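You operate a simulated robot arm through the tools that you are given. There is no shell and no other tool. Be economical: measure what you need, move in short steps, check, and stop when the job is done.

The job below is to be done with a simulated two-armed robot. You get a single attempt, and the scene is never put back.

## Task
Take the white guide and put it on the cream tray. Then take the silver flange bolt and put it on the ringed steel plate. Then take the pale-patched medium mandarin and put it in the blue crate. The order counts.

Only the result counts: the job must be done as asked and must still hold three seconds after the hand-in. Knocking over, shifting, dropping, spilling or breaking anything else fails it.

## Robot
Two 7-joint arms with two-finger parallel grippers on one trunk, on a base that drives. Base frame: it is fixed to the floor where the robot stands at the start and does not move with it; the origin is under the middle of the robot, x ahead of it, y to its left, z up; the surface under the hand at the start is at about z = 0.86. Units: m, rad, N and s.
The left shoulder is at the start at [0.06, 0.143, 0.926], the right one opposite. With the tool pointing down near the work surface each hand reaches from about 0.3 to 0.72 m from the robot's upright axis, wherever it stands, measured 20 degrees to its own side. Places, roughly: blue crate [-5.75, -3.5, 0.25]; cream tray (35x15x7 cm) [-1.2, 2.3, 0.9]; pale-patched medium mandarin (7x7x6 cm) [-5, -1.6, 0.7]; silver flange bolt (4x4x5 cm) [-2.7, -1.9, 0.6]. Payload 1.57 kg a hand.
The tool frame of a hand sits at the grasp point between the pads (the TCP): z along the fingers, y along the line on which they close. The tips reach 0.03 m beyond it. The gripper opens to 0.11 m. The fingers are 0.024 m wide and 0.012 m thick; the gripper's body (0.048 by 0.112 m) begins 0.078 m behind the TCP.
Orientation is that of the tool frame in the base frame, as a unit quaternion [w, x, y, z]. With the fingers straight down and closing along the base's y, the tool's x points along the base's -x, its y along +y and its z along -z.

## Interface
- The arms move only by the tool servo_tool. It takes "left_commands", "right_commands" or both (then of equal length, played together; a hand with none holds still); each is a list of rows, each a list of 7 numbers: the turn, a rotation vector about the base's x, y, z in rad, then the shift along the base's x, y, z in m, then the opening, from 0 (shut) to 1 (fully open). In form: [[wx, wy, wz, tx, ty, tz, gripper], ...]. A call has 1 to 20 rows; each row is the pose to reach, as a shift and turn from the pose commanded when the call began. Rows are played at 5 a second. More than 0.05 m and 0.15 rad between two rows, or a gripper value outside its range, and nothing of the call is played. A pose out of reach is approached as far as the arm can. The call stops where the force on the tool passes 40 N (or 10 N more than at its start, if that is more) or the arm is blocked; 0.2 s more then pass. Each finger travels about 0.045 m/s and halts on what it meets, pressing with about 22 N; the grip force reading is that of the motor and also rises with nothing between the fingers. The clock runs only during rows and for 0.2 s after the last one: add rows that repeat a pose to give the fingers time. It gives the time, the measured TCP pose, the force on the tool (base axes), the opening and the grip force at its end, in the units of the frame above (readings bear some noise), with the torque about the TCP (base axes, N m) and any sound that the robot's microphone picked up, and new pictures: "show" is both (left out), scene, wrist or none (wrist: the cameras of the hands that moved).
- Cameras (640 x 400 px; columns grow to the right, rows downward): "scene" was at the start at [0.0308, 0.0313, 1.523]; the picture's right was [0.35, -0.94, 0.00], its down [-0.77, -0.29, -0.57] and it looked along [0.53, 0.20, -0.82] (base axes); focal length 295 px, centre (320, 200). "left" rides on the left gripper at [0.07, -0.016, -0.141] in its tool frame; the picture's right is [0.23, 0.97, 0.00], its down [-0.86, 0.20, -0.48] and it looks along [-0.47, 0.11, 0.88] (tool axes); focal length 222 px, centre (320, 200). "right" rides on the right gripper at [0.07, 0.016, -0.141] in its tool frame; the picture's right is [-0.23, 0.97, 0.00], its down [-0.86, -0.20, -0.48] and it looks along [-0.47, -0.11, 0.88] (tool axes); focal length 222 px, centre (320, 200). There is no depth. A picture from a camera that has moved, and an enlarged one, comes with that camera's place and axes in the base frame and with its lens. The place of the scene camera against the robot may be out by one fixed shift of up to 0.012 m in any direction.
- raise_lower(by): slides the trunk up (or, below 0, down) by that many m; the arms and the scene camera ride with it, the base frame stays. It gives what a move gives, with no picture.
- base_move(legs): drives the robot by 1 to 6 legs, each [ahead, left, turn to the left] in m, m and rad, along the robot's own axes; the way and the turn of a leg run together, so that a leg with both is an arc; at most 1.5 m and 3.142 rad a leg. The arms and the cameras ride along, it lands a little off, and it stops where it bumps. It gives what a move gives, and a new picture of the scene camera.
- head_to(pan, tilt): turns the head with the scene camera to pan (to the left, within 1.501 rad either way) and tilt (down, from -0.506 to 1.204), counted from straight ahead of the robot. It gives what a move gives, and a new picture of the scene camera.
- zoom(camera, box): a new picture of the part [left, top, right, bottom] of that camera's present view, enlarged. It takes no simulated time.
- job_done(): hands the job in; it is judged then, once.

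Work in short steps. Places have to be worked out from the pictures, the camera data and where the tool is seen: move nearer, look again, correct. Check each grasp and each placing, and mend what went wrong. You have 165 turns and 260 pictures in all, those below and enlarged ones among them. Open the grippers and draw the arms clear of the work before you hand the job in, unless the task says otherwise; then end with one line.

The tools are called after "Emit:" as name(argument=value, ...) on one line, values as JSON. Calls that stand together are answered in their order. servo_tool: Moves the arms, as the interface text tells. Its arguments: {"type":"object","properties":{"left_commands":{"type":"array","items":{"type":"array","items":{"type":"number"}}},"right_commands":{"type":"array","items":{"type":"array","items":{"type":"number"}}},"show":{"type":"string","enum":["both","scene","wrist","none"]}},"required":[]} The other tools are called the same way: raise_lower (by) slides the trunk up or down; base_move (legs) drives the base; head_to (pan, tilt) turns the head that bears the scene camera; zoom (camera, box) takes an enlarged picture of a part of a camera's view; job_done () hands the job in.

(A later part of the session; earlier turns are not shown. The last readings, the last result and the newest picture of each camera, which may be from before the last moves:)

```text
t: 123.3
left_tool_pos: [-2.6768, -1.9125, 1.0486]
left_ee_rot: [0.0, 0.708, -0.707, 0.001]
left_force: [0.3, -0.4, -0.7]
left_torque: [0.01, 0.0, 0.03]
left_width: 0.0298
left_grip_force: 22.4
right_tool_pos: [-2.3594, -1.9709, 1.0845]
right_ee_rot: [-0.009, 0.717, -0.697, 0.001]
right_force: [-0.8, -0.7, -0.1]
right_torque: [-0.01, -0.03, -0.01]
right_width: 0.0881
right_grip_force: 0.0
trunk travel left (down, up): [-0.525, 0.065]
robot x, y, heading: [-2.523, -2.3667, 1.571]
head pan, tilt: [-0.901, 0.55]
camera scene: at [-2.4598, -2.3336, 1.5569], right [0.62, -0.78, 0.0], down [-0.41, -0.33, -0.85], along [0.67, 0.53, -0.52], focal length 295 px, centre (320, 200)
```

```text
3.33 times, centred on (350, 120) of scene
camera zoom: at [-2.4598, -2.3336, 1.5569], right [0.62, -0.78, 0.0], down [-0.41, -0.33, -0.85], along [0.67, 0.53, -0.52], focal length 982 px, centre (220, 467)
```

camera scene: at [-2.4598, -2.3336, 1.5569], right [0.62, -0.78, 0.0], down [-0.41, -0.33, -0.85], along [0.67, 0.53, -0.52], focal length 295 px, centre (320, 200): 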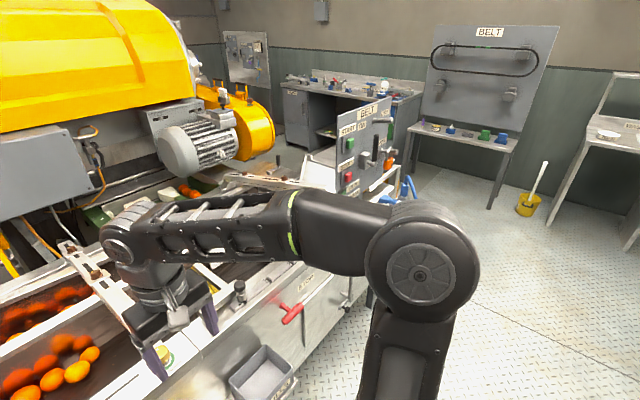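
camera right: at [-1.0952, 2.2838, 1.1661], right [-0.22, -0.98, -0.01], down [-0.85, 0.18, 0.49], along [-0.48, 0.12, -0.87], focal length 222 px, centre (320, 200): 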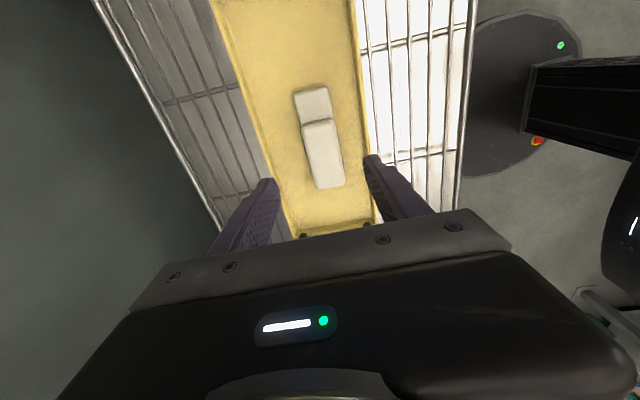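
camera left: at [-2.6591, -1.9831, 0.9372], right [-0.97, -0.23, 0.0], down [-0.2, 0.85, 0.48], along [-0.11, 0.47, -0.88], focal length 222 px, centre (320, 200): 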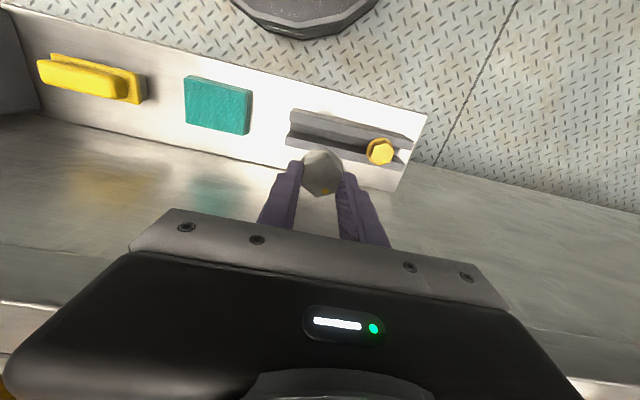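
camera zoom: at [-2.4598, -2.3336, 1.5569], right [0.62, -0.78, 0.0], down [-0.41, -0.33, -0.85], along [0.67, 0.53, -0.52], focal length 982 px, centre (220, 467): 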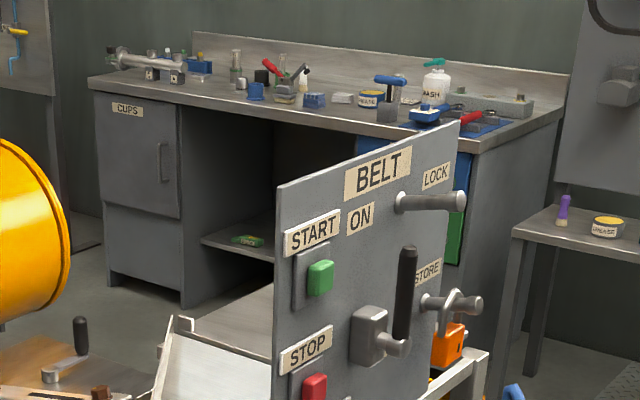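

The plate with a black ring on the first bench (about (0.617, 0.222)) remains the match, as none is visible here. I drive back there: back off, turn to +x, and return along the corridor.

Emit:
head_to(pan=0.0, tilt=0.6)

Emit:
base_move(legs=[[-0.28, 0, 0], [0, 0, -1.571]])

```text
t: 124.5
left_tool_pos: [-2.6755, -1.9122, 1.0471]
left_ee_rot: [0.0, 0.708, -0.706, 0.0]
left_force: [0.5, -0.1, -0.3]
left_torque: [0.02, 0.0, -0.03]
left_width: 0.0294
left_grip_force: 22.5
right_tool_pos: [-2.3595, -1.9719, 1.0851]
right_ee_rot: [-0.009, 0.717, -0.697, 0.001]
right_force: [0.0, -0.1, 0.4]
right_torque: [-0.01, 0.01, 0.01]
right_width: 0.088
right_grip_force: 0.1
trunk travel left (down, up): [-0.525, 0.065]
robot x, y, heading: [-2.5222, -2.3619, 1.579]
head pan, tilt: [0.0, 0.6]
camera scene: at [-2.5301, -2.3012, 1.5524], right [1.0, 0.0, 0.0], down [0.0, -0.56, -0.83], along [0.0, 0.83, -0.56], focal length 295 px, centre (320, 200)
```

scene: 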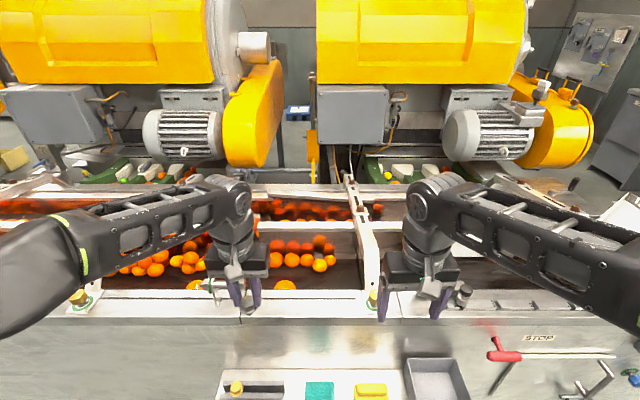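

```text
t: 130.4
left_tool_pos: [-2.064, -2.5037, 1.0489]
left_ee_rot: [0.0, 0.015, 1.0, 0.0]
left_force: [0.9, 0.4, -0.9]
left_torque: [0.0, 0.0, 0.01]
left_width: 0.0295
left_grip_force: 22.1
right_tool_pos: [-2.1333, -2.819, 1.086]
right_ee_rot: [0.006, 0.001, 1.0, -0.007]
right_force: [-0.4, 0.5, -0.3]
right_torque: [-0.03, -0.01, 0.0]
right_width: 0.0881
right_grip_force: 0.2
trunk travel left (down, up): [-0.525, 0.065]
robot x, y, heading: [-2.5202, -2.6437, -0.032]
head pan, tilt: [0.0, 0.6]
camera scene: at [-2.47, -2.6388, 1.5524], right [-0.03, -1.0, 0.0], down [-0.56, 0.02, -0.82], along [0.82, -0.03, -0.57], focal length 295 px, centre (320, 200)
```

scene: 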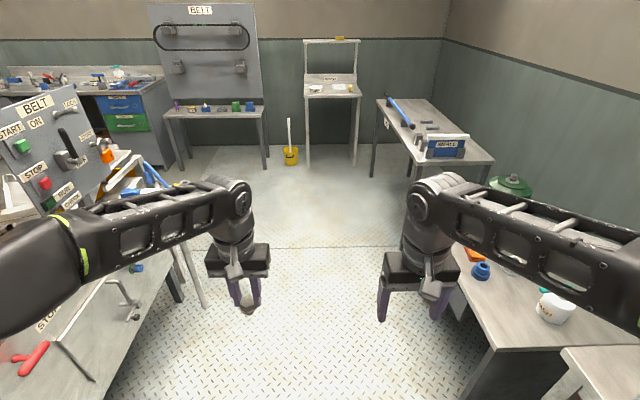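

Path ahead is clear. I drive to x≈-0.48 and then strafe left toward the bench position.

Emit:
base_move(legs=[[0, 0, 0.032], [1.2, 0, 0], [0.82, 0, 0], [0, 1.3, 0]])

```text
t: 146.8
left_tool_pos: [-0.157, -1.1359, 1.0488]
left_ee_rot: [0.0, -0.049, 0.999, 0.0]
left_force: [0.2, -1.4, -0.5]
left_torque: [0.0, 0.01, -0.01]
left_width: 0.0294
left_grip_force: 21.8
right_tool_pos: [-0.1835, -1.4551, 1.0855]
right_ee_rot: [0.006, -0.062, 0.998, -0.006]
right_force: [-0.2, -0.5, 0.2]
right_torque: [-0.01, -0.01, -0.02]
right_width: 0.0882
right_grip_force: 0.1
trunk travel left (down, up): [-0.525, 0.065]
robot x, y, heading: [-0.5933, -1.3339, 0.098]
head pan, tilt: [0.0, 0.6]
camera scene: at [-0.5409, -1.3189, 1.5524], right [0.1, -1.0, 0.0], down [-0.56, -0.06, -0.82], along [0.82, 0.08, -0.57], focal length 295 px, centre (320, 200)
```

scene: 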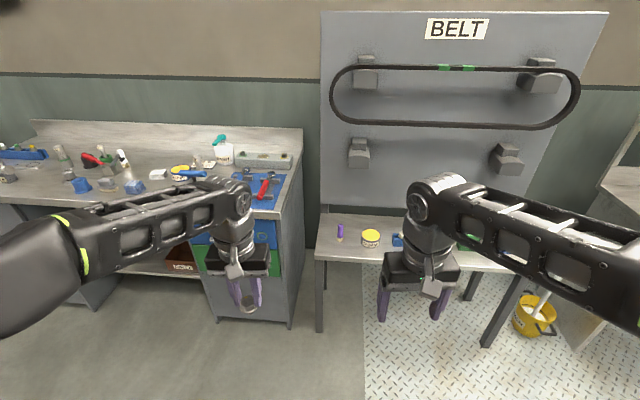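

Slightly turned; I correct heading, move to x≈-0.45 and strafe to y≈0.02.

Emit:
base_move(legs=[[0, 0, -0.098], [0.15, 0, 0], [0, 1.36, 0]])

Emit:
zoom(camera="scene", box=[100, 150, 360, 320])

```text
t: 155.1
left_tool_pos: [0.0133, 0.1624, 1.0469]
left_ee_rot: [0.001, 0.001, 1.0, -0.001]
left_force: [0.4, -0.5, -0.9]
left_torque: [0.01, 0.0, 0.03]
left_width: 0.0294
left_grip_force: 22.3
right_tool_pos: [-0.0477, -0.153, 1.0862]
right_ee_rot: [0.006, -0.012, 1.0, -0.007]
right_force: [1.0, 0.2, -0.2]
right_torque: [0.0, -0.01, -0.03]
right_width: 0.0878
right_grip_force: 0.2
trunk travel left (down, up): [-0.525, 0.065]
robot x, y, heading: [-0.4365, 0.0125, -0.008]
head pan, tilt: [0.0, 0.6]
camera scene: at [-0.3899, 0.0185, 1.5524], right [0.0, -1.0, 0.0], down [-0.57, 0.0, -0.82], along [0.82, 0.0, -0.57], focal length 295 px, centre (320, 200)
```

scene: 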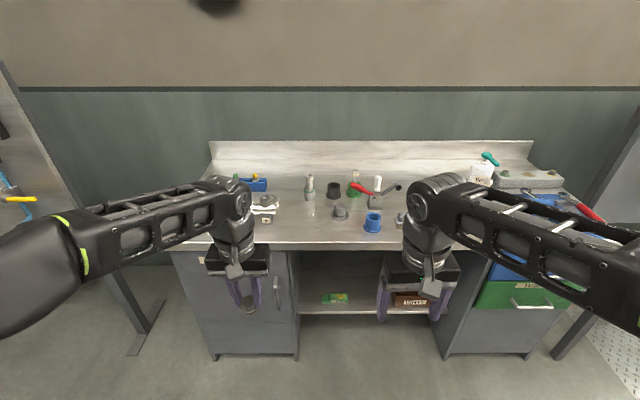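

```text
2.35 times, centred on (230, 235) of scene
camera zoom: at [-0.3899, 0.0185, 1.5524], right [0.0, -1.0, 0.0], down [-0.57, 0.0, -0.82], along [0.82, 0.0, -0.57], focal length 693 px, centre (532, 118)
```

zoom: 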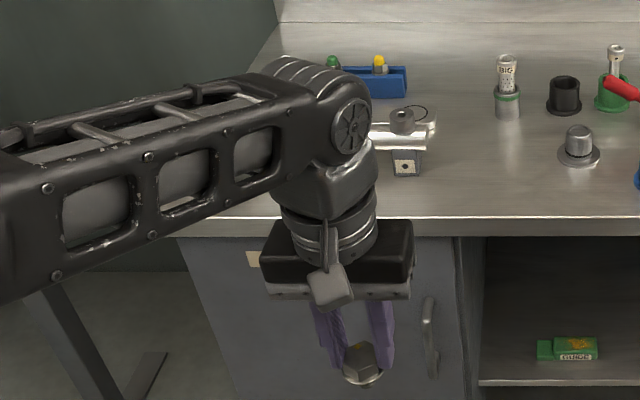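

I drive ahead to the bench; both hands pass well above the parts (bolt's lower end at z≈0.98).

Emit:
base_move(legs=[[0.46, 0, 0.006]])

Emit:
head_to(pan=0.3, tilt=0.9)

Emit:
zoom(camera="left", box=[0, 0, 640, 400])

```text
t: 157.8
left_tool_pos: [0.4725, 0.1613, 1.0475]
left_ee_rot: [-0.001, 0.002, 1.0, 0.0]
left_force: [0.5, 0.1, -1.2]
left_torque: [0.04, 0.01, -0.03]
left_width: 0.0296
left_grip_force: 22.2
right_tool_pos: [0.412, -0.1551, 1.0862]
right_ee_rot: [0.004, -0.012, 1.0, -0.007]
right_force: [1.3, -0.2, -0.1]
right_torque: [-0.01, 0.01, -0.03]
right_width: 0.0878
right_grip_force: 0.1
trunk travel left (down, up): [-0.525, 0.065]
robot x, y, heading: [0.0182, 0.0115, -0.002]
head pan, tilt: [0.0, 0.6]
camera scene: at [0.0711, 0.0167, 1.5523], right [0.0, -1.0, 0.0], down [-0.57, 0.0, -0.82], along [0.82, 0.0, -0.57], focal length 295 px, centre (320, 200)
```

scene: 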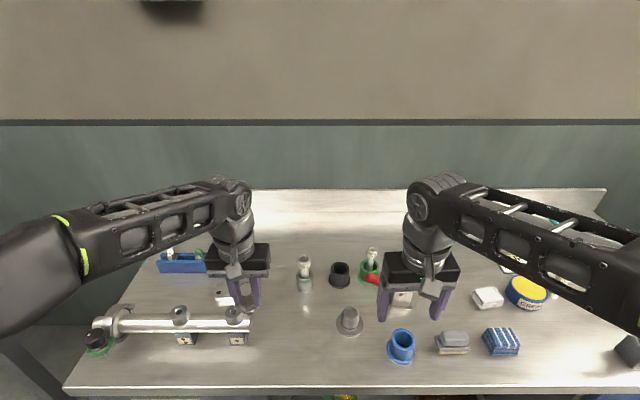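

```text
t: 158.6
left_tool_pos: [0.4715, 0.1629, 1.0468]
left_ee_rot: [0.001, 0.001, 1.0, 0.001]
left_force: [0.2, -0.1, -1.9]
left_torque: [-0.01, 0.03, -0.01]
left_width: 0.0297
left_grip_force: 22.2
right_tool_pos: [0.4113, -0.155, 1.0854]
right_ee_rot: [0.005, -0.012, 1.0, -0.007]
right_force: [-0.2, -0.2, 0.6]
right_torque: [0.0, -0.01, 0.01]
right_width: 0.0882
right_grip_force: 0.0
trunk travel left (down, up): [-0.525, 0.065]
robot x, y, heading: [0.0179, 0.0112, -0.006]
head pan, tilt: [0.3, 0.901]
camera scene: at [0.0541, 0.039, 1.5277], right [0.29, -0.96, 0.0], down [-0.75, -0.23, -0.62], along [0.59, 0.18, -0.78], focal length 295 px, centre (320, 200)
```

scene: 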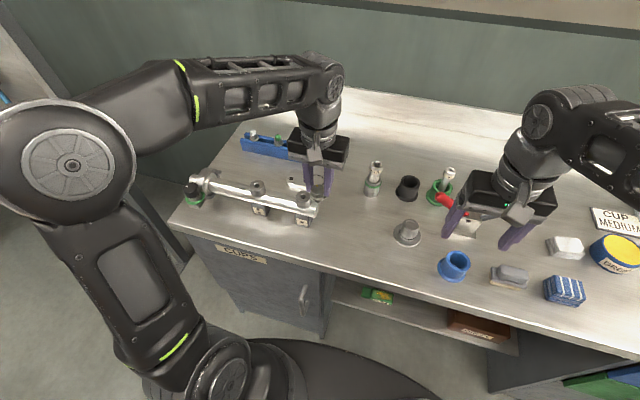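

```text
1.00 times, centred on (320, 200) of left (not enlarged: the box is as wide or as high as the picture)
camera zoom: at [0.4029, 0.1454, 1.1868], right [-0.22, 0.97, 0.0], down [0.86, 0.2, 0.48], along [0.47, 0.11, -0.88], focal length 222 px, centre (320, 200)
```

zoom: 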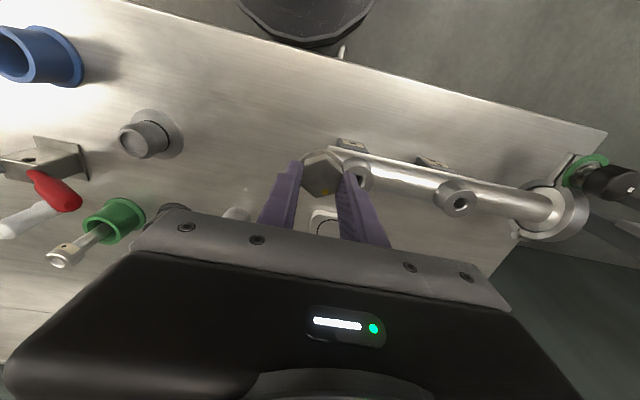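

The hand hides the plate. I draw the left hand back a little and aside to look at the plate closely.

Emit:
servo_tool(left_commands=[[0, 0, 0, -0.03, -0.02, 0, 0], [0, 0, 0, -0.06, -0.04, 0, 0], [0, 0, 0, -0.08, -0.07, 0, 0]], show="none")

Emit:
zoom(camera="scene", box=[180, 110, 400, 250])

Emit:
zoom(camera="left", box=[220, 60, 420, 220])

```text
t: 159.4
left_tool_pos: [0.3916, 0.0926, 1.0455]
left_ee_rot: [0.002, 0.001, 1.0, 0.001]
left_force: [-0.4, -0.1, -0.9]
left_torque: [0.01, -0.01, -0.03]
left_width: 0.0295
left_grip_force: 21.7
right_tool_pos: [0.4108, -0.155, 1.0856]
right_ee_rot: [0.005, -0.012, 1.0, -0.007]
right_force: [-0.3, -0.4, 0.2]
right_torque: [0.01, 0.01, 0.01]
right_width: 0.0881
right_grip_force: 0.1
trunk travel left (down, up): [-0.525, 0.065]
robot x, y, heading: [0.0169, 0.0103, -0.003]
head pan, tilt: [0.3, 0.901]
```

```text
2.86 times, centred on (290, 180) of scene
camera zoom: at [0.0537, 0.0384, 1.5276], right [0.29, -0.96, 0.0], down [-0.75, -0.23, -0.62], along [0.59, 0.18, -0.78], focal length 842 px, centre (406, 257)
```

zoom: 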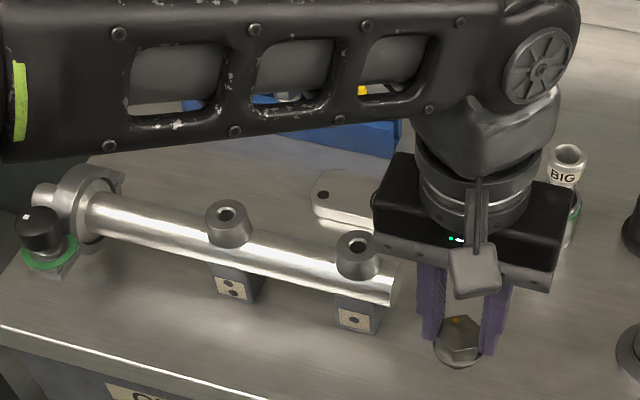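

```text
2.50 times, centred on (320, 140) of left
camera zoom: at [0.3225, 0.0759, 1.1834], right [-0.22, 0.97, 0.0], down [0.86, 0.2, 0.48], along [0.47, 0.11, -0.88], focal length 555 px, centre (320, 350)
```

zoom: 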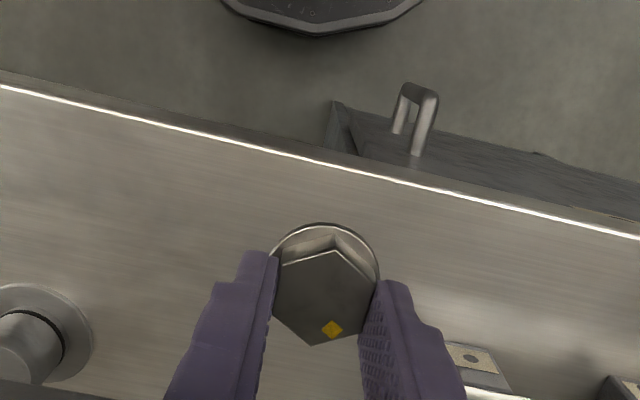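

Still occluded; I move both hands further to the right.

Emit:
servo_tool(right_commands=[[0, 0, 0, 0, -0.04, 0, 0.8], [0, 0, 0, 0, -0.08, 0, 0.8], [0, 0, 0, 0, -0.12, 0, 0.8], [0, 0, 0, 0, -0.15, 0, 0.8]], left_commands=[[0, 0, 0, 0, -0.02, 0, 0], [0, 0, 0, 0, -0.05, 0, 0], [0, 0, 0, 0, -0.08, 0, 0], [0, 0, 0, 0, -0.12, 0, 0]], show="none")

Emit:
zoom(camera="scene", box=[220, 120, 400, 240])

```text
t: 160.4
left_tool_pos: [0.3911, -0.0288, 1.044]
left_ee_rot: [0.001, 0.001, 1.0, 0.0]
left_force: [0.6, -0.7, -1.3]
left_torque: [0.03, 0.0, -0.03]
left_width: 0.0299
left_grip_force: 21.8
right_tool_pos: [0.4139, -0.3062, 1.0866]
right_ee_rot: [0.005, -0.012, 1.0, -0.006]
right_force: [-0.5, -0.1, -1.2]
right_torque: [0.02, -0.01, 0.04]
right_width: 0.0878
right_grip_force: 0.1
trunk travel left (down, up): [-0.525, 0.065]
robot x, y, heading: [0.0163, 0.0099, -0.007]
head pan, tilt: [0.3, 0.901]
```

```text
3.33 times, centred on (310, 180) of scene
camera zoom: at [0.0542, 0.0376, 1.5276], right [0.29, -0.96, 0.0], down [-0.75, -0.23, -0.62], along [0.59, 0.18, -0.78], focal length 982 px, centre (353, 267)
```

zoom: 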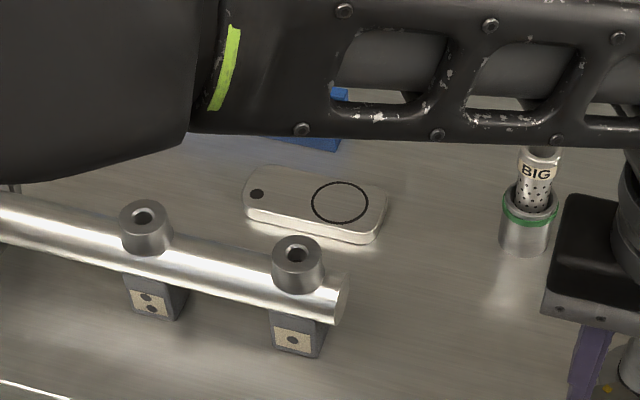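

The steel plate with the ring is confirmed; ring centre about (0.623, 0.218). I bring the bolt over it (bolt axis is ~6 mm robot-side of the TCP).

Emit:
servo_tool(left_commands=[[0, 0, 0, 0, 0.05, 0.01, 0], [0, 0, 0, 0, 0.099, 0.02, 0], [0, 0, 0, 0, 0.148, 0.02, 0], [0, 0, 0, 0, 0.197, 0.02, 0], [0, 0, 0, 0, 0.245, 0.02, 0], [0, 0, 0, 0.045, 0.247, 0.02, 0], [0, 0, 0, 0.09, 0.247, 0.02, 0], [0, 0, 0, 0.135, 0.247, 0.02, 0], [0, 0, 0, 0.18, 0.247, 0.01, 0], [0, 0, 0, 0.22, 0.247, 0.0, 0], [0, 0, 0, 0.238, 0.247, -0.01, 0], [0, 0, 0, 0.238, 0.247, -0.01, 0]])

```text
refused: row 1 steps farther than a row can; nothing moved
```

Emit:
servo_tool(left_commands=[[0, 0, 0, 0, 0.045, 0.01, 0], [0, 0, 0, 0, 0.09, 0.02, 0], [0, 0, 0, 0, 0.135, 0.02, 0], [0, 0, 0, 0, 0.18, 0.02, 0], [0, 0, 0, 0, 0.225, 0.02, 0], [0, 0, 0, 0.03, 0.247, 0.02, 0], [0, 0, 0, 0.075, 0.247, 0.02, 0], [0, 0, 0, 0.12, 0.247, 0.02, 0], [0, 0, 0, 0.165, 0.247, 0.01, 0], [0, 0, 0, 0.21, 0.247, 0.0, 0], [0, 0, 0, 0.238, 0.247, -0.01, 0], [0, 0, 0, 0.238, 0.247, -0.01, 0]])

```text
t: 163.0
left_tool_pos: [0.6334, 0.2204, 1.0383]
left_ee_rot: [0.003, 0.001, 1.0, -0.001]
left_force: [-0.7, 0.6, -0.7]
left_torque: [-0.04, 0.0, 0.01]
left_width: 0.0294
left_grip_force: 22.2
right_tool_pos: [0.4135, -0.3018, 1.0877]
right_ee_rot: [0.005, -0.013, 1.0, -0.008]
right_force: [0.3, 0.9, 0.3]
right_torque: [-0.01, 0.01, 0.01]
right_width: 0.088
right_grip_force: 0.0
trunk travel left (down, up): [-0.525, 0.065]
robot x, y, heading: [0.0176, 0.0093, -0.001]
head pan, tilt: [0.3, 0.901]
camera scene: at [0.0537, 0.0409, 1.5276], right [0.29, -0.96, 0.0], down [-0.75, -0.23, -0.62], along [0.59, 0.18, -0.78], focal length 295 px, centre (320, 200)
camera left: at [0.563, 0.2031, 1.1777], right [-0.22, 0.97, 0.0], down [0.85, 0.2, 0.48], along [0.47, 0.11, -0.88], focal length 222 px, centre (320, 200)
```

scene: 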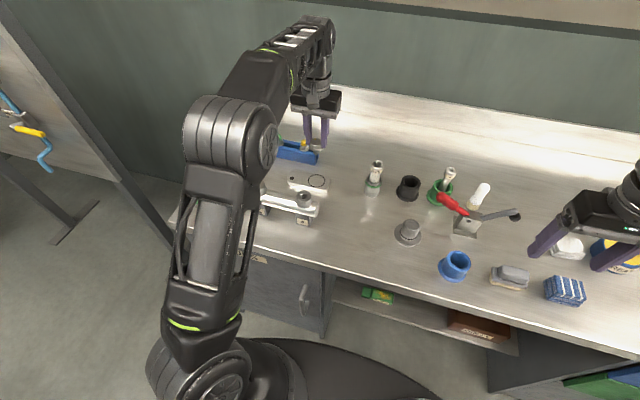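
left: 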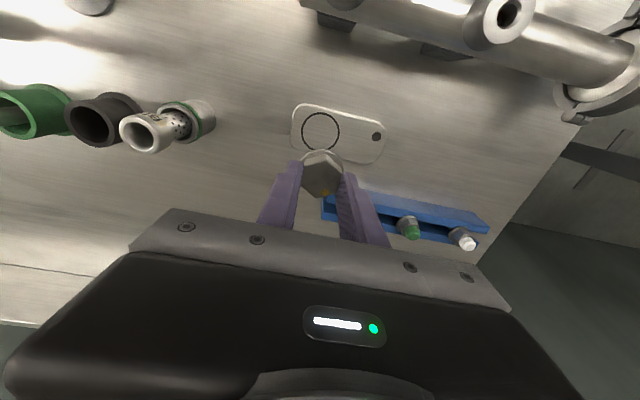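

Ring measured at (0.624, 0.217), bolt at (0.627, 0.220). I nudge and descend to about 2 cm above contact.

Emit:
servo_tool(left_commands=[[0, 0, 0, -0.003, -0.003, -0.03, 0], [0, 0, 0, -0.003, -0.003, -0.06, 0], [0, 0, 0, -0.003, -0.003, -0.07, 0], [0, 0, 0, -0.003, -0.003, -0.07, 0]], show="wrist")

Emit:
zoom(camera="scene", box=[250, 110, 370, 220])

```text
t: 164.0
left_tool_pos: [0.6281, 0.2151, 0.9696]
left_ee_rot: [0.0, 0.003, 1.0, 0.0]
left_force: [-0.5, -0.1, -1.8]
left_torque: [0.03, 0.01, 0.03]
left_width: 0.0295
left_grip_force: 21.9
right_tool_pos: [0.4132, -0.3039, 1.0874]
right_ee_rot: [0.005, -0.012, 1.0, -0.007]
right_force: [0.5, 0.0, 0.3]
right_torque: [-0.03, 0.01, 0.01]
right_width: 0.088
right_grip_force: 0.0
trunk travel left (down, up): [-0.525, 0.065]
robot x, y, heading: [0.0169, 0.0117, -0.004]
head pan, tilt: [0.3, 0.901]
camera left: at [0.5588, 0.1989, 1.1082], right [-0.22, 0.97, 0.0], down [0.86, 0.2, 0.48], along [0.47, 0.11, -0.88], focal length 222 px, centre (320, 200)
```

left: 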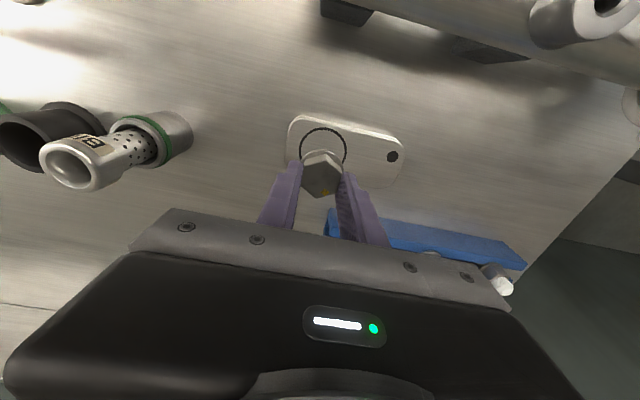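

```text
3.64 times, centred on (310, 165) of scene
camera zoom: at [0.054, 0.0389, 1.5276], right [0.29, -0.96, 0.0], down [-0.75, -0.23, -0.62], along [0.59, 0.18, -0.78], focal length 1071 px, centre (356, 327)
```

zoom: 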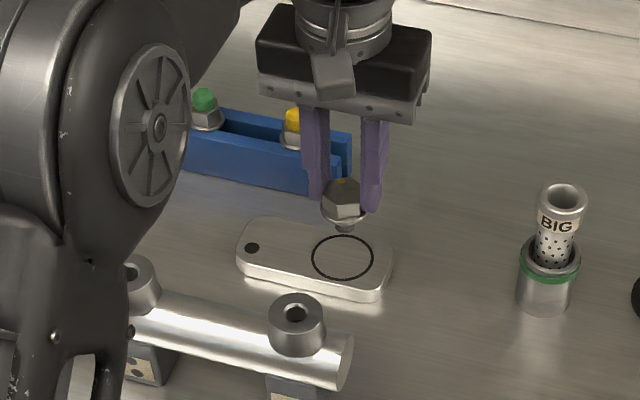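

Well aligned. I descend slowly until contact.

Emit:
servo_tool(left_commands=[[0, 0, 0, 0, 0.001, -0.006, 0], [0, 0, 0, 0, 0.001, -0.012, 0], [0, 0, 0, 0, 0.001, -0.016, 0], [0, 0, 0, 0, 0.001, -0.019, 0], [0, 0, 0, 0, 0.001, -0.019, 0]], show="none")

Emit:
zoom(camera="scene", box=[270, 120, 350, 200])

```text
t: 165.2
left_tool_pos: [0.6274, 0.2154, 0.9485]
left_ee_rot: [0.001, 0.002, 1.0, 0.0]
left_force: [-0.1, -0.3, -0.2]
left_torque: [-0.02, -0.01, -0.02]
left_width: 0.0294
left_grip_force: 21.9
right_tool_pos: [0.4144, -0.3033, 1.0881]
right_ee_rot: [0.006, -0.013, 1.0, -0.007]
right_force: [0.8, -0.4, 0.0]
right_torque: [0.04, 0.02, 0.0]
right_width: 0.0882
right_grip_force: 0.0
trunk travel left (down, up): [-0.525, 0.065]
robot x, y, heading: [0.0168, 0.0118, -0.002]
head pan, tilt: [0.3, 0.901]
```

```text
5.00 times, centred on (310, 160) of scene
camera zoom: at [0.054, 0.039, 1.5276], right [0.29, -0.96, 0.0], down [-0.75, -0.23, -0.62], along [0.59, 0.18, -0.78], focal length 1473 px, centre (370, 400)
```

zoom: 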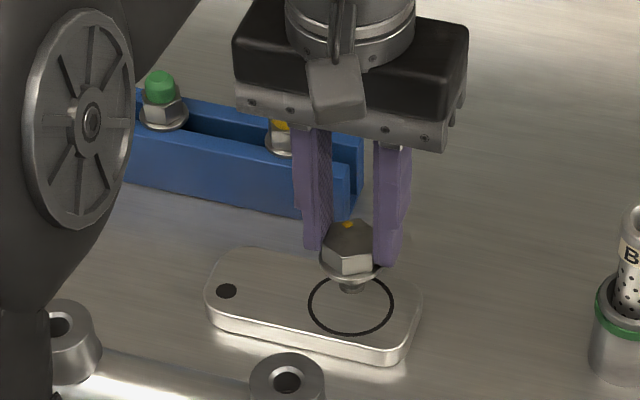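

Roughly 1 cm still to go. I continue down in small steps.

Emit:
servo_tool(left_commands=[[0, 0, 0, 0, 0, -0.004, 0], [0, 0, 0, 0, 0, -0.007, 0], [0, 0, 0, 0, 0, -0.009, 0], [0, 0, 0, 0, 0, -0.011, 0], [0, 0, 0, 0, 0, -0.011, 0]], show="none")

Emit:
zoom(camera="scene", box=[270, 120, 350, 200])

```text
t: 166.4
left_tool_pos: [0.6267, 0.2174, 0.9369]
left_ee_rot: [0.0, 0.002, 1.0, -0.001]
left_force: [0.7, 0.6, -0.9]
left_torque: [0.01, 0.0, 0.02]
left_width: 0.0297
left_grip_force: 22.1
right_tool_pos: [0.4134, -0.3039, 1.0868]
right_ee_rot: [0.006, -0.013, 1.0, -0.007]
right_force: [0.7, -0.8, -0.2]
right_torque: [0.0, -0.02, 0.02]
right_width: 0.088
right_grip_force: 0.2
trunk travel left (down, up): [-0.525, 0.065]
robot x, y, heading: [0.017, 0.0077, -0.004]
head pan, tilt: [0.3, 0.901]
```

```text
5.00 times, centred on (310, 160) of scene
camera zoom: at [0.054, 0.039, 1.5276], right [0.29, -0.96, 0.0], down [-0.75, -0.23, -0.62], along [0.59, 0.18, -0.78], focal length 1473 px, centre (370, 400)
```

zoom: 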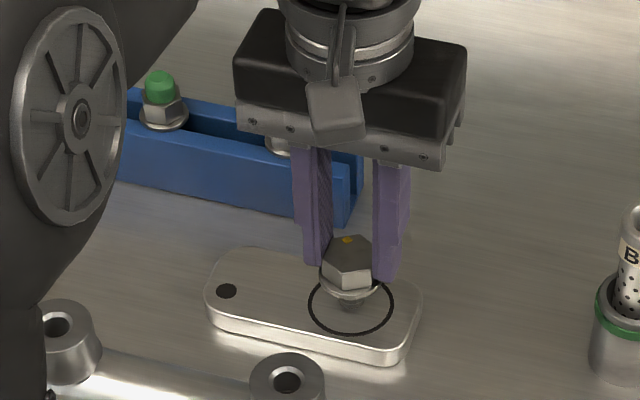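

Emit:
servo_tool(left_commands=[[0, 0, 0, 0, 0, -0.002, 0], [0, 0, 0, 0, 0, -0.004, 0], [0, 0, 0, 0, 0, -0.006, 0], [0, 0, 0, 0, 0, -0.006, 0]], show="none")

Emit:
zoom(camera="scene", box=[270, 120, 350, 200])

```text
t: 167.4
left_tool_pos: [0.6262, 0.2175, 0.9327]
left_ee_rot: [0.002, 0.001, 1.0, -0.001]
left_force: [1.1, 0.8, 7.7]
left_torque: [0.05, -0.04, -0.02]
left_width: 0.0294
left_grip_force: 21.8
right_tool_pos: [0.4134, -0.3038, 1.0881]
right_ee_rot: [0.005, -0.012, 1.0, -0.006]
right_force: [0.5, 0.4, -0.4]
right_torque: [0.0, 0.0, 0.01]
right_width: 0.0882
right_grip_force: 0.1
trunk travel left (down, up): [-0.525, 0.065]
robot x, y, heading: [0.0164, 0.0121, -0.005]
head pan, tilt: [0.3, 0.901]
```

```text
5.00 times, centred on (310, 160) of scene
camera zoom: at [0.0533, 0.0388, 1.5278], right [0.29, -0.96, 0.0], down [-0.75, -0.23, -0.62], along [0.59, 0.18, -0.78], focal length 1473 px, centre (370, 400)
```

zoom: 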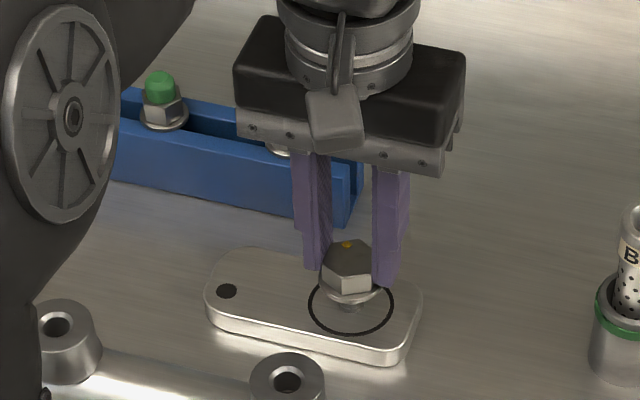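

Contact (8 N). I relieve the pressure by 1 mm and open slowly in small steps.

Emit:
servo_tool(left_commands=[[0, 0, 0, 0, 0, 0.001, 0], [0, 0, 0, 0, 0, 0.001, 0.26], [0, 0, 0, 0, 0, 0.001, 0.28], [0, 0, 0, 0, 0, 0.001, 0.31], [0, 0, 0, 0, 0, 0.001, 0.36], [0, 0, 0, 0, 0, 0.001, 0.44], [0, 0, 0, 0, 0, 0.001, 0.54], [0, 0, 0, 0, 0, 0.001, 0.54]], show="none")

Emit:
zoom(camera="scene", box=[270, 120, 350, 200])

```text
t: 169.2
left_tool_pos: [0.6268, 0.2183, 0.9334]
left_ee_rot: [0.0, 0.001, 1.0, 0.0]
left_force: [0.1, -0.5, -0.3]
left_torque: [-0.01, -0.01, -0.01]
left_width: 0.0591
left_grip_force: 0.1
right_tool_pos: [0.4143, -0.3046, 1.0884]
right_ee_rot: [0.005, -0.012, 1.0, -0.006]
right_force: [0.2, 0.5, -0.6]
right_torque: [0.06, 0.0, 0.01]
right_width: 0.0878
right_grip_force: 0.1
trunk travel left (down, up): [-0.525, 0.065]
robot x, y, heading: [0.0185, 0.0076, -0.003]
head pan, tilt: [0.3, 0.901]
```

```text
5.00 times, centred on (310, 160) of scene
camera zoom: at [0.0539, 0.039, 1.5276], right [0.29, -0.96, 0.0], down [-0.75, -0.23, -0.62], along [0.59, 0.18, -0.78], focal length 1473 px, centre (370, 400)
```

zoom: 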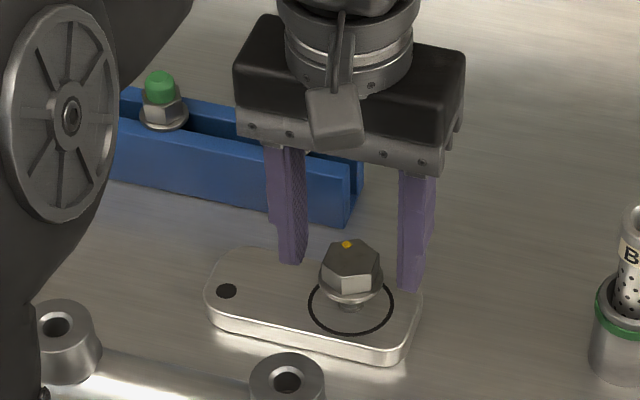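

The bolt stands in the ring. I raise the hand straight up, then back, and check the bolt.

Emit:
servo_tool(left_commands=[[0, 0, 0, 0, 0, 0.02, 0.54], [0, 0, 0, 0, 0, 0.05, 0.54], [0, 0, 0, 0, 0, 0.09, 0.54], [0, 0, 0, -0.03, 0, 0.11, 0.54], [0, 0, 0, -0.07, 0, 0.12, 0.54], [0, 0, 0, -0.115, 0, 0.12, 0.54], [0, 0, 0, -0.16, 0, 0.12, 0.54], [0, 0, 0, -0.2, 0, 0.12, 0.54]], show="wrist")

Emit:
zoom(camera="scene", box=[240, 110, 380, 220])

```text
t: 171.0
left_tool_pos: [0.4277, 0.2179, 1.056]
left_ee_rot: [0.001, 0.002, 1.0, 0.0]
left_force: [-0.4, -0.7, -0.4]
left_torque: [0.03, -0.02, 0.03]
left_width: 0.0596
left_grip_force: 0.2
right_tool_pos: [0.4129, -0.3046, 1.0885]
right_ee_rot: [0.006, -0.012, 1.0, -0.006]
right_force: [0.1, 0.1, 0.2]
right_torque: [0.05, 0.01, -0.02]
right_width: 0.0877
right_grip_force: 0.1
trunk travel left (down, up): [-0.525, 0.065]
robot x, y, heading: [0.016, 0.0113, -0.002]
head pan, tilt: [0.3, 0.901]
camera left: at [0.3585, 0.2025, 1.194], right [-0.22, 0.97, 0.0], down [0.85, 0.2, 0.48], along [0.47, 0.11, -0.88], focal length 222 px, centre (320, 200)
```

left: 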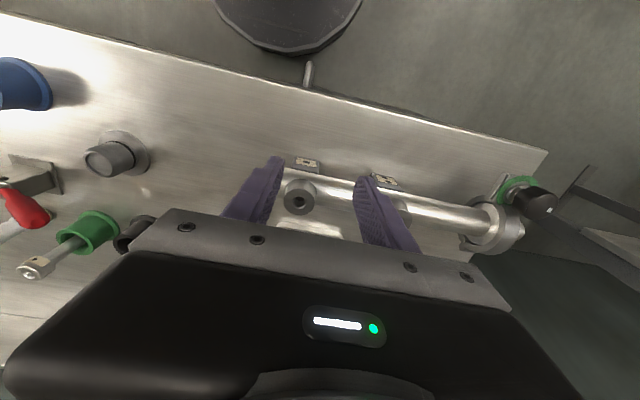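

```text
3.64 times, centred on (310, 165) of scene
camera zoom: at [0.0527, 0.0392, 1.5276], right [0.29, -0.96, 0.0], down [-0.75, -0.23, -0.62], along [0.59, 0.18, -0.78], focal length 1071 px, centre (356, 327)
```

zoom: 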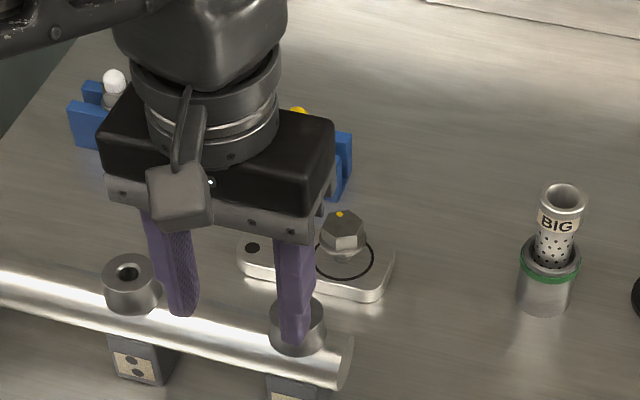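

The bolt stands on the plate. Now the mandarin: I back away and go around to the conveyor corridor.

Emit:
head_to(pan=0, tilt=0.5)

Emit:
base_move(legs=[[-0.5, 0, 0], [0, -1.3, 0]])

```text
t: 171.9
left_tool_pos: [0.4296, 0.2198, 1.0536]
left_ee_rot: [0.0, 0.002, 1.0, 0.001]
left_force: [0.7, 0.5, -0.1]
left_torque: [0.01, 0.04, -0.02]
left_width: 0.0596
left_grip_force: 0.1
right_tool_pos: [0.4127, -0.3044, 1.0883]
right_ee_rot: [0.006, -0.012, 1.0, -0.007]
right_force: [-1.0, -0.5, 0.2]
right_torque: [-0.01, -0.02, 0.01]
right_width: 0.088
right_grip_force: 0.0
trunk travel left (down, up): [-0.525, 0.065]
robot x, y, heading: [0.0202, 0.0146, -0.004]
head pan, tilt: [0.0, 0.499]
camera scene: at [0.0726, 0.0167, 1.5614], right [0.0, -1.0, 0.0], down [-0.48, 0.0, -0.88], along [0.88, 0.0, -0.48], focal length 295 px, centre (320, 200)
```

scene: 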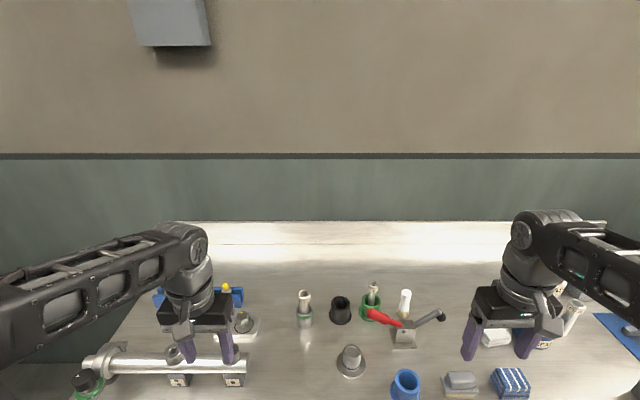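

```text
t: 180.9
left_tool_pos: [-0.0677, -1.0648, 1.0543]
left_ee_rot: [0.0, -0.003, 1.0, 0.0]
left_force: [-0.7, -0.6, 0.3]
left_torque: [0.02, 0.0, 0.0]
left_width: 0.0594
left_grip_force: 0.0
right_tool_pos: [-0.0787, -1.5886, 1.0877]
right_ee_rot: [0.005, -0.017, 1.0, -0.006]
right_force: [-0.2, 0.2, -0.2]
right_torque: [0.01, -0.01, 0.02]
right_width: 0.0878
right_grip_force: 0.0
trunk travel left (down, up): [-0.525, 0.065]
robot x, y, heading: [-0.4792, -1.2747, 0.008]
head pan, tilt: [0.0, 0.499]
camera scene: at [-0.4224, -1.2703, 1.5615], right [0.01, -1.0, 0.0], down [-0.48, 0.0, -0.88], along [0.88, 0.01, -0.48], focal length 295 px, centre (320, 200)
```

scene: 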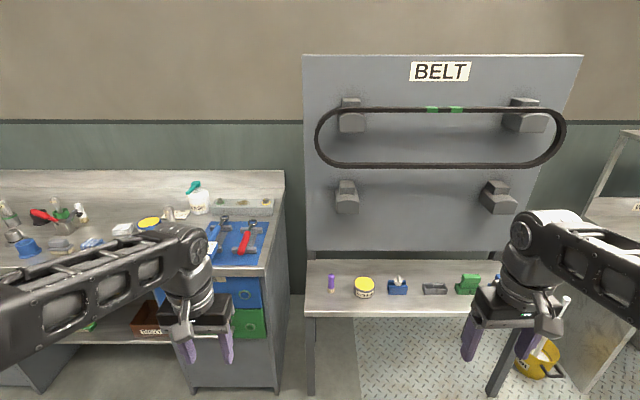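

I tuck the right hand back in, continue to y≈-2.62, and turn to face -x.

Emit:
servo_tool(right_commands=[[0, 0, 0, 0, 0.045, 0, 0.8], [0, 0, 0, 0, 0.09, 0, 0.8], [0, 0, 0, 0, 0.135, 0, 0.8]], show="none")

Emit:
base_move(legs=[[-0.03, -1.35, 0], [0, 0, 1.57], [0, 0, 1.57]])

```text
t: 181.7
left_tool_pos: [-0.0679, -1.064, 1.0542]
left_ee_rot: [0.0, -0.004, 1.0, 0.0]
left_force: [-0.1, 1.0, 0.5]
left_torque: [0.0, 0.0, -0.02]
left_width: 0.0597
left_grip_force: 0.0
right_tool_pos: [-0.0809, -1.4502, 1.0889]
right_ee_rot: [0.005, -0.017, 1.0, -0.007]
right_force: [-0.6, -0.3, 0.1]
right_torque: [0.01, 0.01, 0.02]
right_width: 0.0878
right_grip_force: 0.1
trunk travel left (down, up): [-0.525, 0.065]
robot x, y, heading: [-0.4756, -1.2777, 0.009]
head pan, tilt: [0.0, 0.499]
```

```text
t: 196.1
left_tool_pos: [-0.9308, -2.8362, 1.0543]
left_ee_rot: [0.0, 0.999, -0.036, 0.0]
left_force: [0.0, 0.0, -0.2]
left_torque: [-0.01, 0.0, 0.02]
left_width: 0.0596
left_grip_force: 0.1
right_tool_pos: [-0.8888, -2.4517, 1.0886]
right_ee_rot: [-0.007, 1.0, -0.021, -0.005]
right_force: [-0.2, -1.0, -0.3]
right_torque: [-0.01, -0.02, 0.01]
right_width: 0.0878
right_grip_force: 0.1
trunk travel left (down, up): [-0.525, 0.065]
robot x, y, heading: [-0.5071, -2.6569, 3.069]
head pan, tilt: [0.0, 0.499]
camera scene: at [-0.5741, -2.6468, 1.5615], right [0.07, 1.0, 0.0], down [0.48, -0.03, -0.88], along [-0.88, 0.06, -0.48], focal length 295 px, centre (320, 200)
```

scene: 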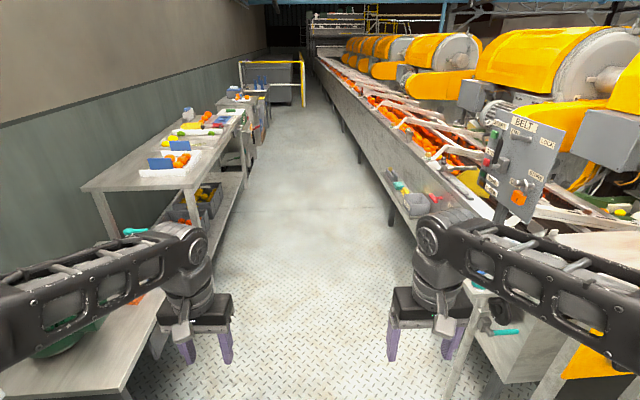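

Corridor is clear. I straighten and drive 2.7 m along it, then look again.

Emit:
base_move(legs=[[0, -0.05, 0.072], [1.4, 0, 0], [1.3, 0, 0]])

Emit:
head_to(pan=0.4, tilt=0.55)

```text
t: 209.6
left_tool_pos: [-3.5884, -2.8085, 1.0531]
left_ee_rot: [0.0, 1.0, -0.003, 0.0]
left_force: [0.8, -0.7, 0.4]
left_torque: [0.01, -0.04, 0.02]
left_width: 0.0594
left_grip_force: 0.0
right_tool_pos: [-3.5698, -2.4212, 1.089]
right_ee_rot: [-0.007, 1.0, 0.011, -0.006]
right_force: [-0.2, -0.3, 0.0]
right_torque: [0.0, 0.0, 0.01]
right_width: 0.0878
right_grip_force: 0.1
trunk travel left (down, up): [-0.525, 0.065]
robot x, y, heading: [-3.1779, -2.603, 3.141]
head pan, tilt: [0.0, 0.499]
camera scene: at [-3.2447, -2.5959, 1.5615], right [0.01, 1.0, 0.0], down [0.48, 0.0, -0.88], along [-0.88, 0.01, -0.48], focal length 295 px, centre (320, 200)
```

scene: 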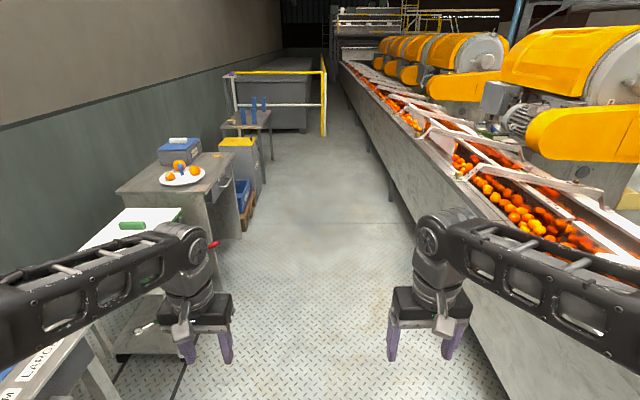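

```text
t: 210.5
left_tool_pos: [-3.5873, -2.8087, 1.0544]
left_ee_rot: [0.0, 1.0, -0.002, 0.0]
left_force: [0.3, 0.5, 0.1]
left_torque: [-0.02, 0.03, 0.0]
left_width: 0.0595
left_grip_force: 0.1
right_tool_pos: [-3.5706, -2.4229, 1.0893]
right_ee_rot: [-0.007, 1.0, 0.011, -0.005]
right_force: [0.0, 0.0, -0.6]
right_torque: [0.03, 0.02, 0.0]
right_width: 0.0882
right_grip_force: 0.0
trunk travel left (down, up): [-0.525, 0.065]
robot x, y, heading: [-3.1743, -2.6027, 3.14]
head pan, tilt: [0.4, 0.55]
camera scene: at [-3.2363, -2.6308, 1.5569], right [-0.38, 0.92, 0.0], down [0.48, 0.2, -0.85], along [-0.79, -0.33, -0.52], focal length 295 px, centre (320, 200)
```

scene: 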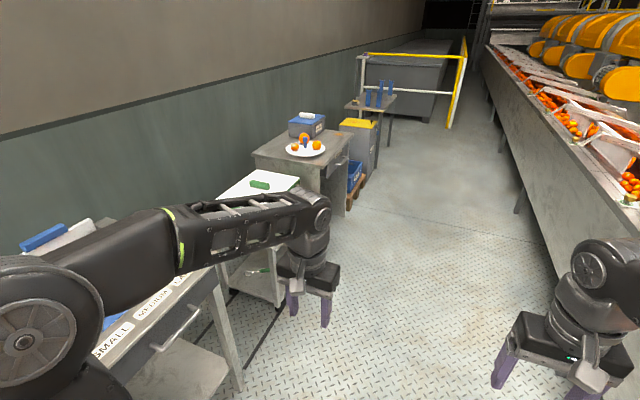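

The blue crate shows beyond the desk on a pallet. I drive to x≈-4.85 and turn toward the conveyor to find the mandarin.

Emit:
base_move(legs=[[1.4, 0, 0], [0.27, 0, 0], [0, 0, -1.57]])

Emit:
head_to(pan=0.1, tilt=0.7)

```text
t: 222.8
left_tool_pos: [-5.0859, -2.2291, 1.0555]
left_ee_rot: [0.0, 0.726, -0.688, 0.0]
left_force: [-0.6, 0.3, 0.3]
left_torque: [-0.02, 0.0, -0.01]
left_width: 0.0593
left_grip_force: 0.0
right_tool_pos: [-4.6993, -2.2234, 1.0893]
right_ee_rot: [-0.008, 0.735, -0.678, 0.001]
right_force: [0.6, 0.3, -0.2]
right_torque: [-0.01, -0.01, 0.02]
right_width: 0.0879
right_grip_force: 0.0
trunk travel left (down, up): [-0.525, 0.065]
robot x, y, heading: [-4.8545, -2.6271, 1.624]
head pan, tilt: [0.4, 0.55]
camera scene: at [-4.8997, -2.5703, 1.5569], right [0.9, 0.44, 0.0], down [0.23, -0.47, -0.85], along [-0.37, 0.77, -0.52], focal length 295 px, centre (320, 200)
```

scene: 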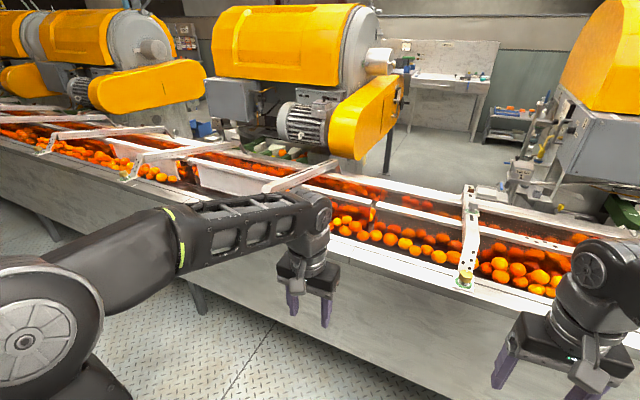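

```text
t: 223.6
left_tool_pos: [-5.0852, -2.2282, 1.0547]
left_ee_rot: [0.0, 0.725, -0.689, 0.0]
left_force: [0.1, -0.2, -0.1]
left_torque: [0.0, 0.01, 0.02]
left_width: 0.0591
left_grip_force: 0.0
right_tool_pos: [-4.6982, -2.2234, 1.0877]
right_ee_rot: [-0.009, 0.735, -0.678, 0.0]
right_force: [-0.3, -0.7, -0.2]
right_torque: [0.01, -0.01, 0.02]
right_width: 0.0879
right_grip_force: 0.0
trunk travel left (down, up): [-0.525, 0.065]
robot x, y, heading: [-4.8562, -2.6257, 1.626]
head pan, tilt: [0.099, 0.7]
camera scene: at [-4.8735, -2.5672, 1.5438], right [0.99, 0.15, 0.0], down [0.1, -0.64, -0.77], along [-0.12, 0.76, -0.64], focal length 295 px, centre (320, 200)
```

scene: 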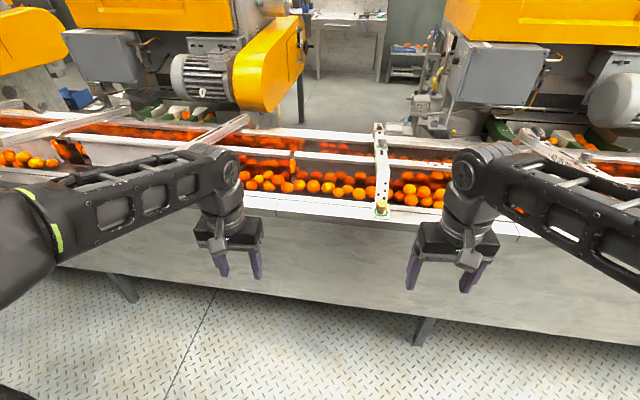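

The target should be near pixel (325, 200). I zoom there.

Emit:
zoom(camera="scene", box=[230, 130, 390, 230])

Emit:
zoom(camera="scene", box=[270, 160, 370, 225])

```text
4.00 times, centred on (310, 180) of scene
camera zoom: at [-4.8735, -2.5672, 1.5438], right [0.99, 0.15, 0.0], down [0.1, -0.64, -0.77], along [-0.12, 0.76, -0.64], focal length 1178 px, centre (360, 280)
```

zoom: 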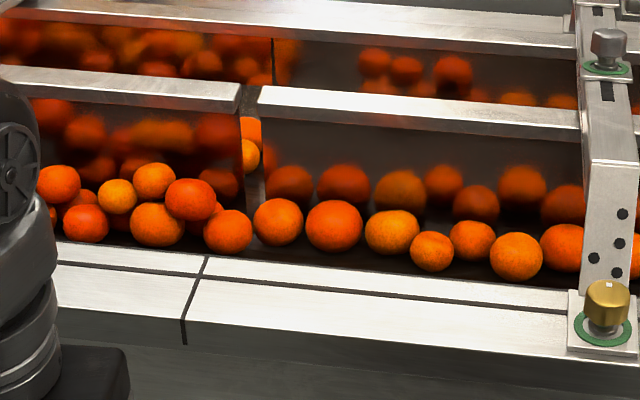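

```text
6.15 times, centred on (320, 192) of scene
camera zoom: at [-4.8735, -2.5672, 1.5438], right [0.99, 0.15, 0.0], down [0.1, -0.64, -0.77], along [-0.12, 0.76, -0.64], focal length 1813 px, centre (320, 246)
```

zoom: 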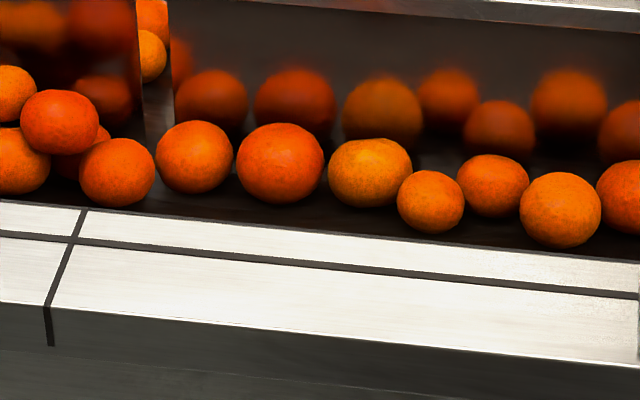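

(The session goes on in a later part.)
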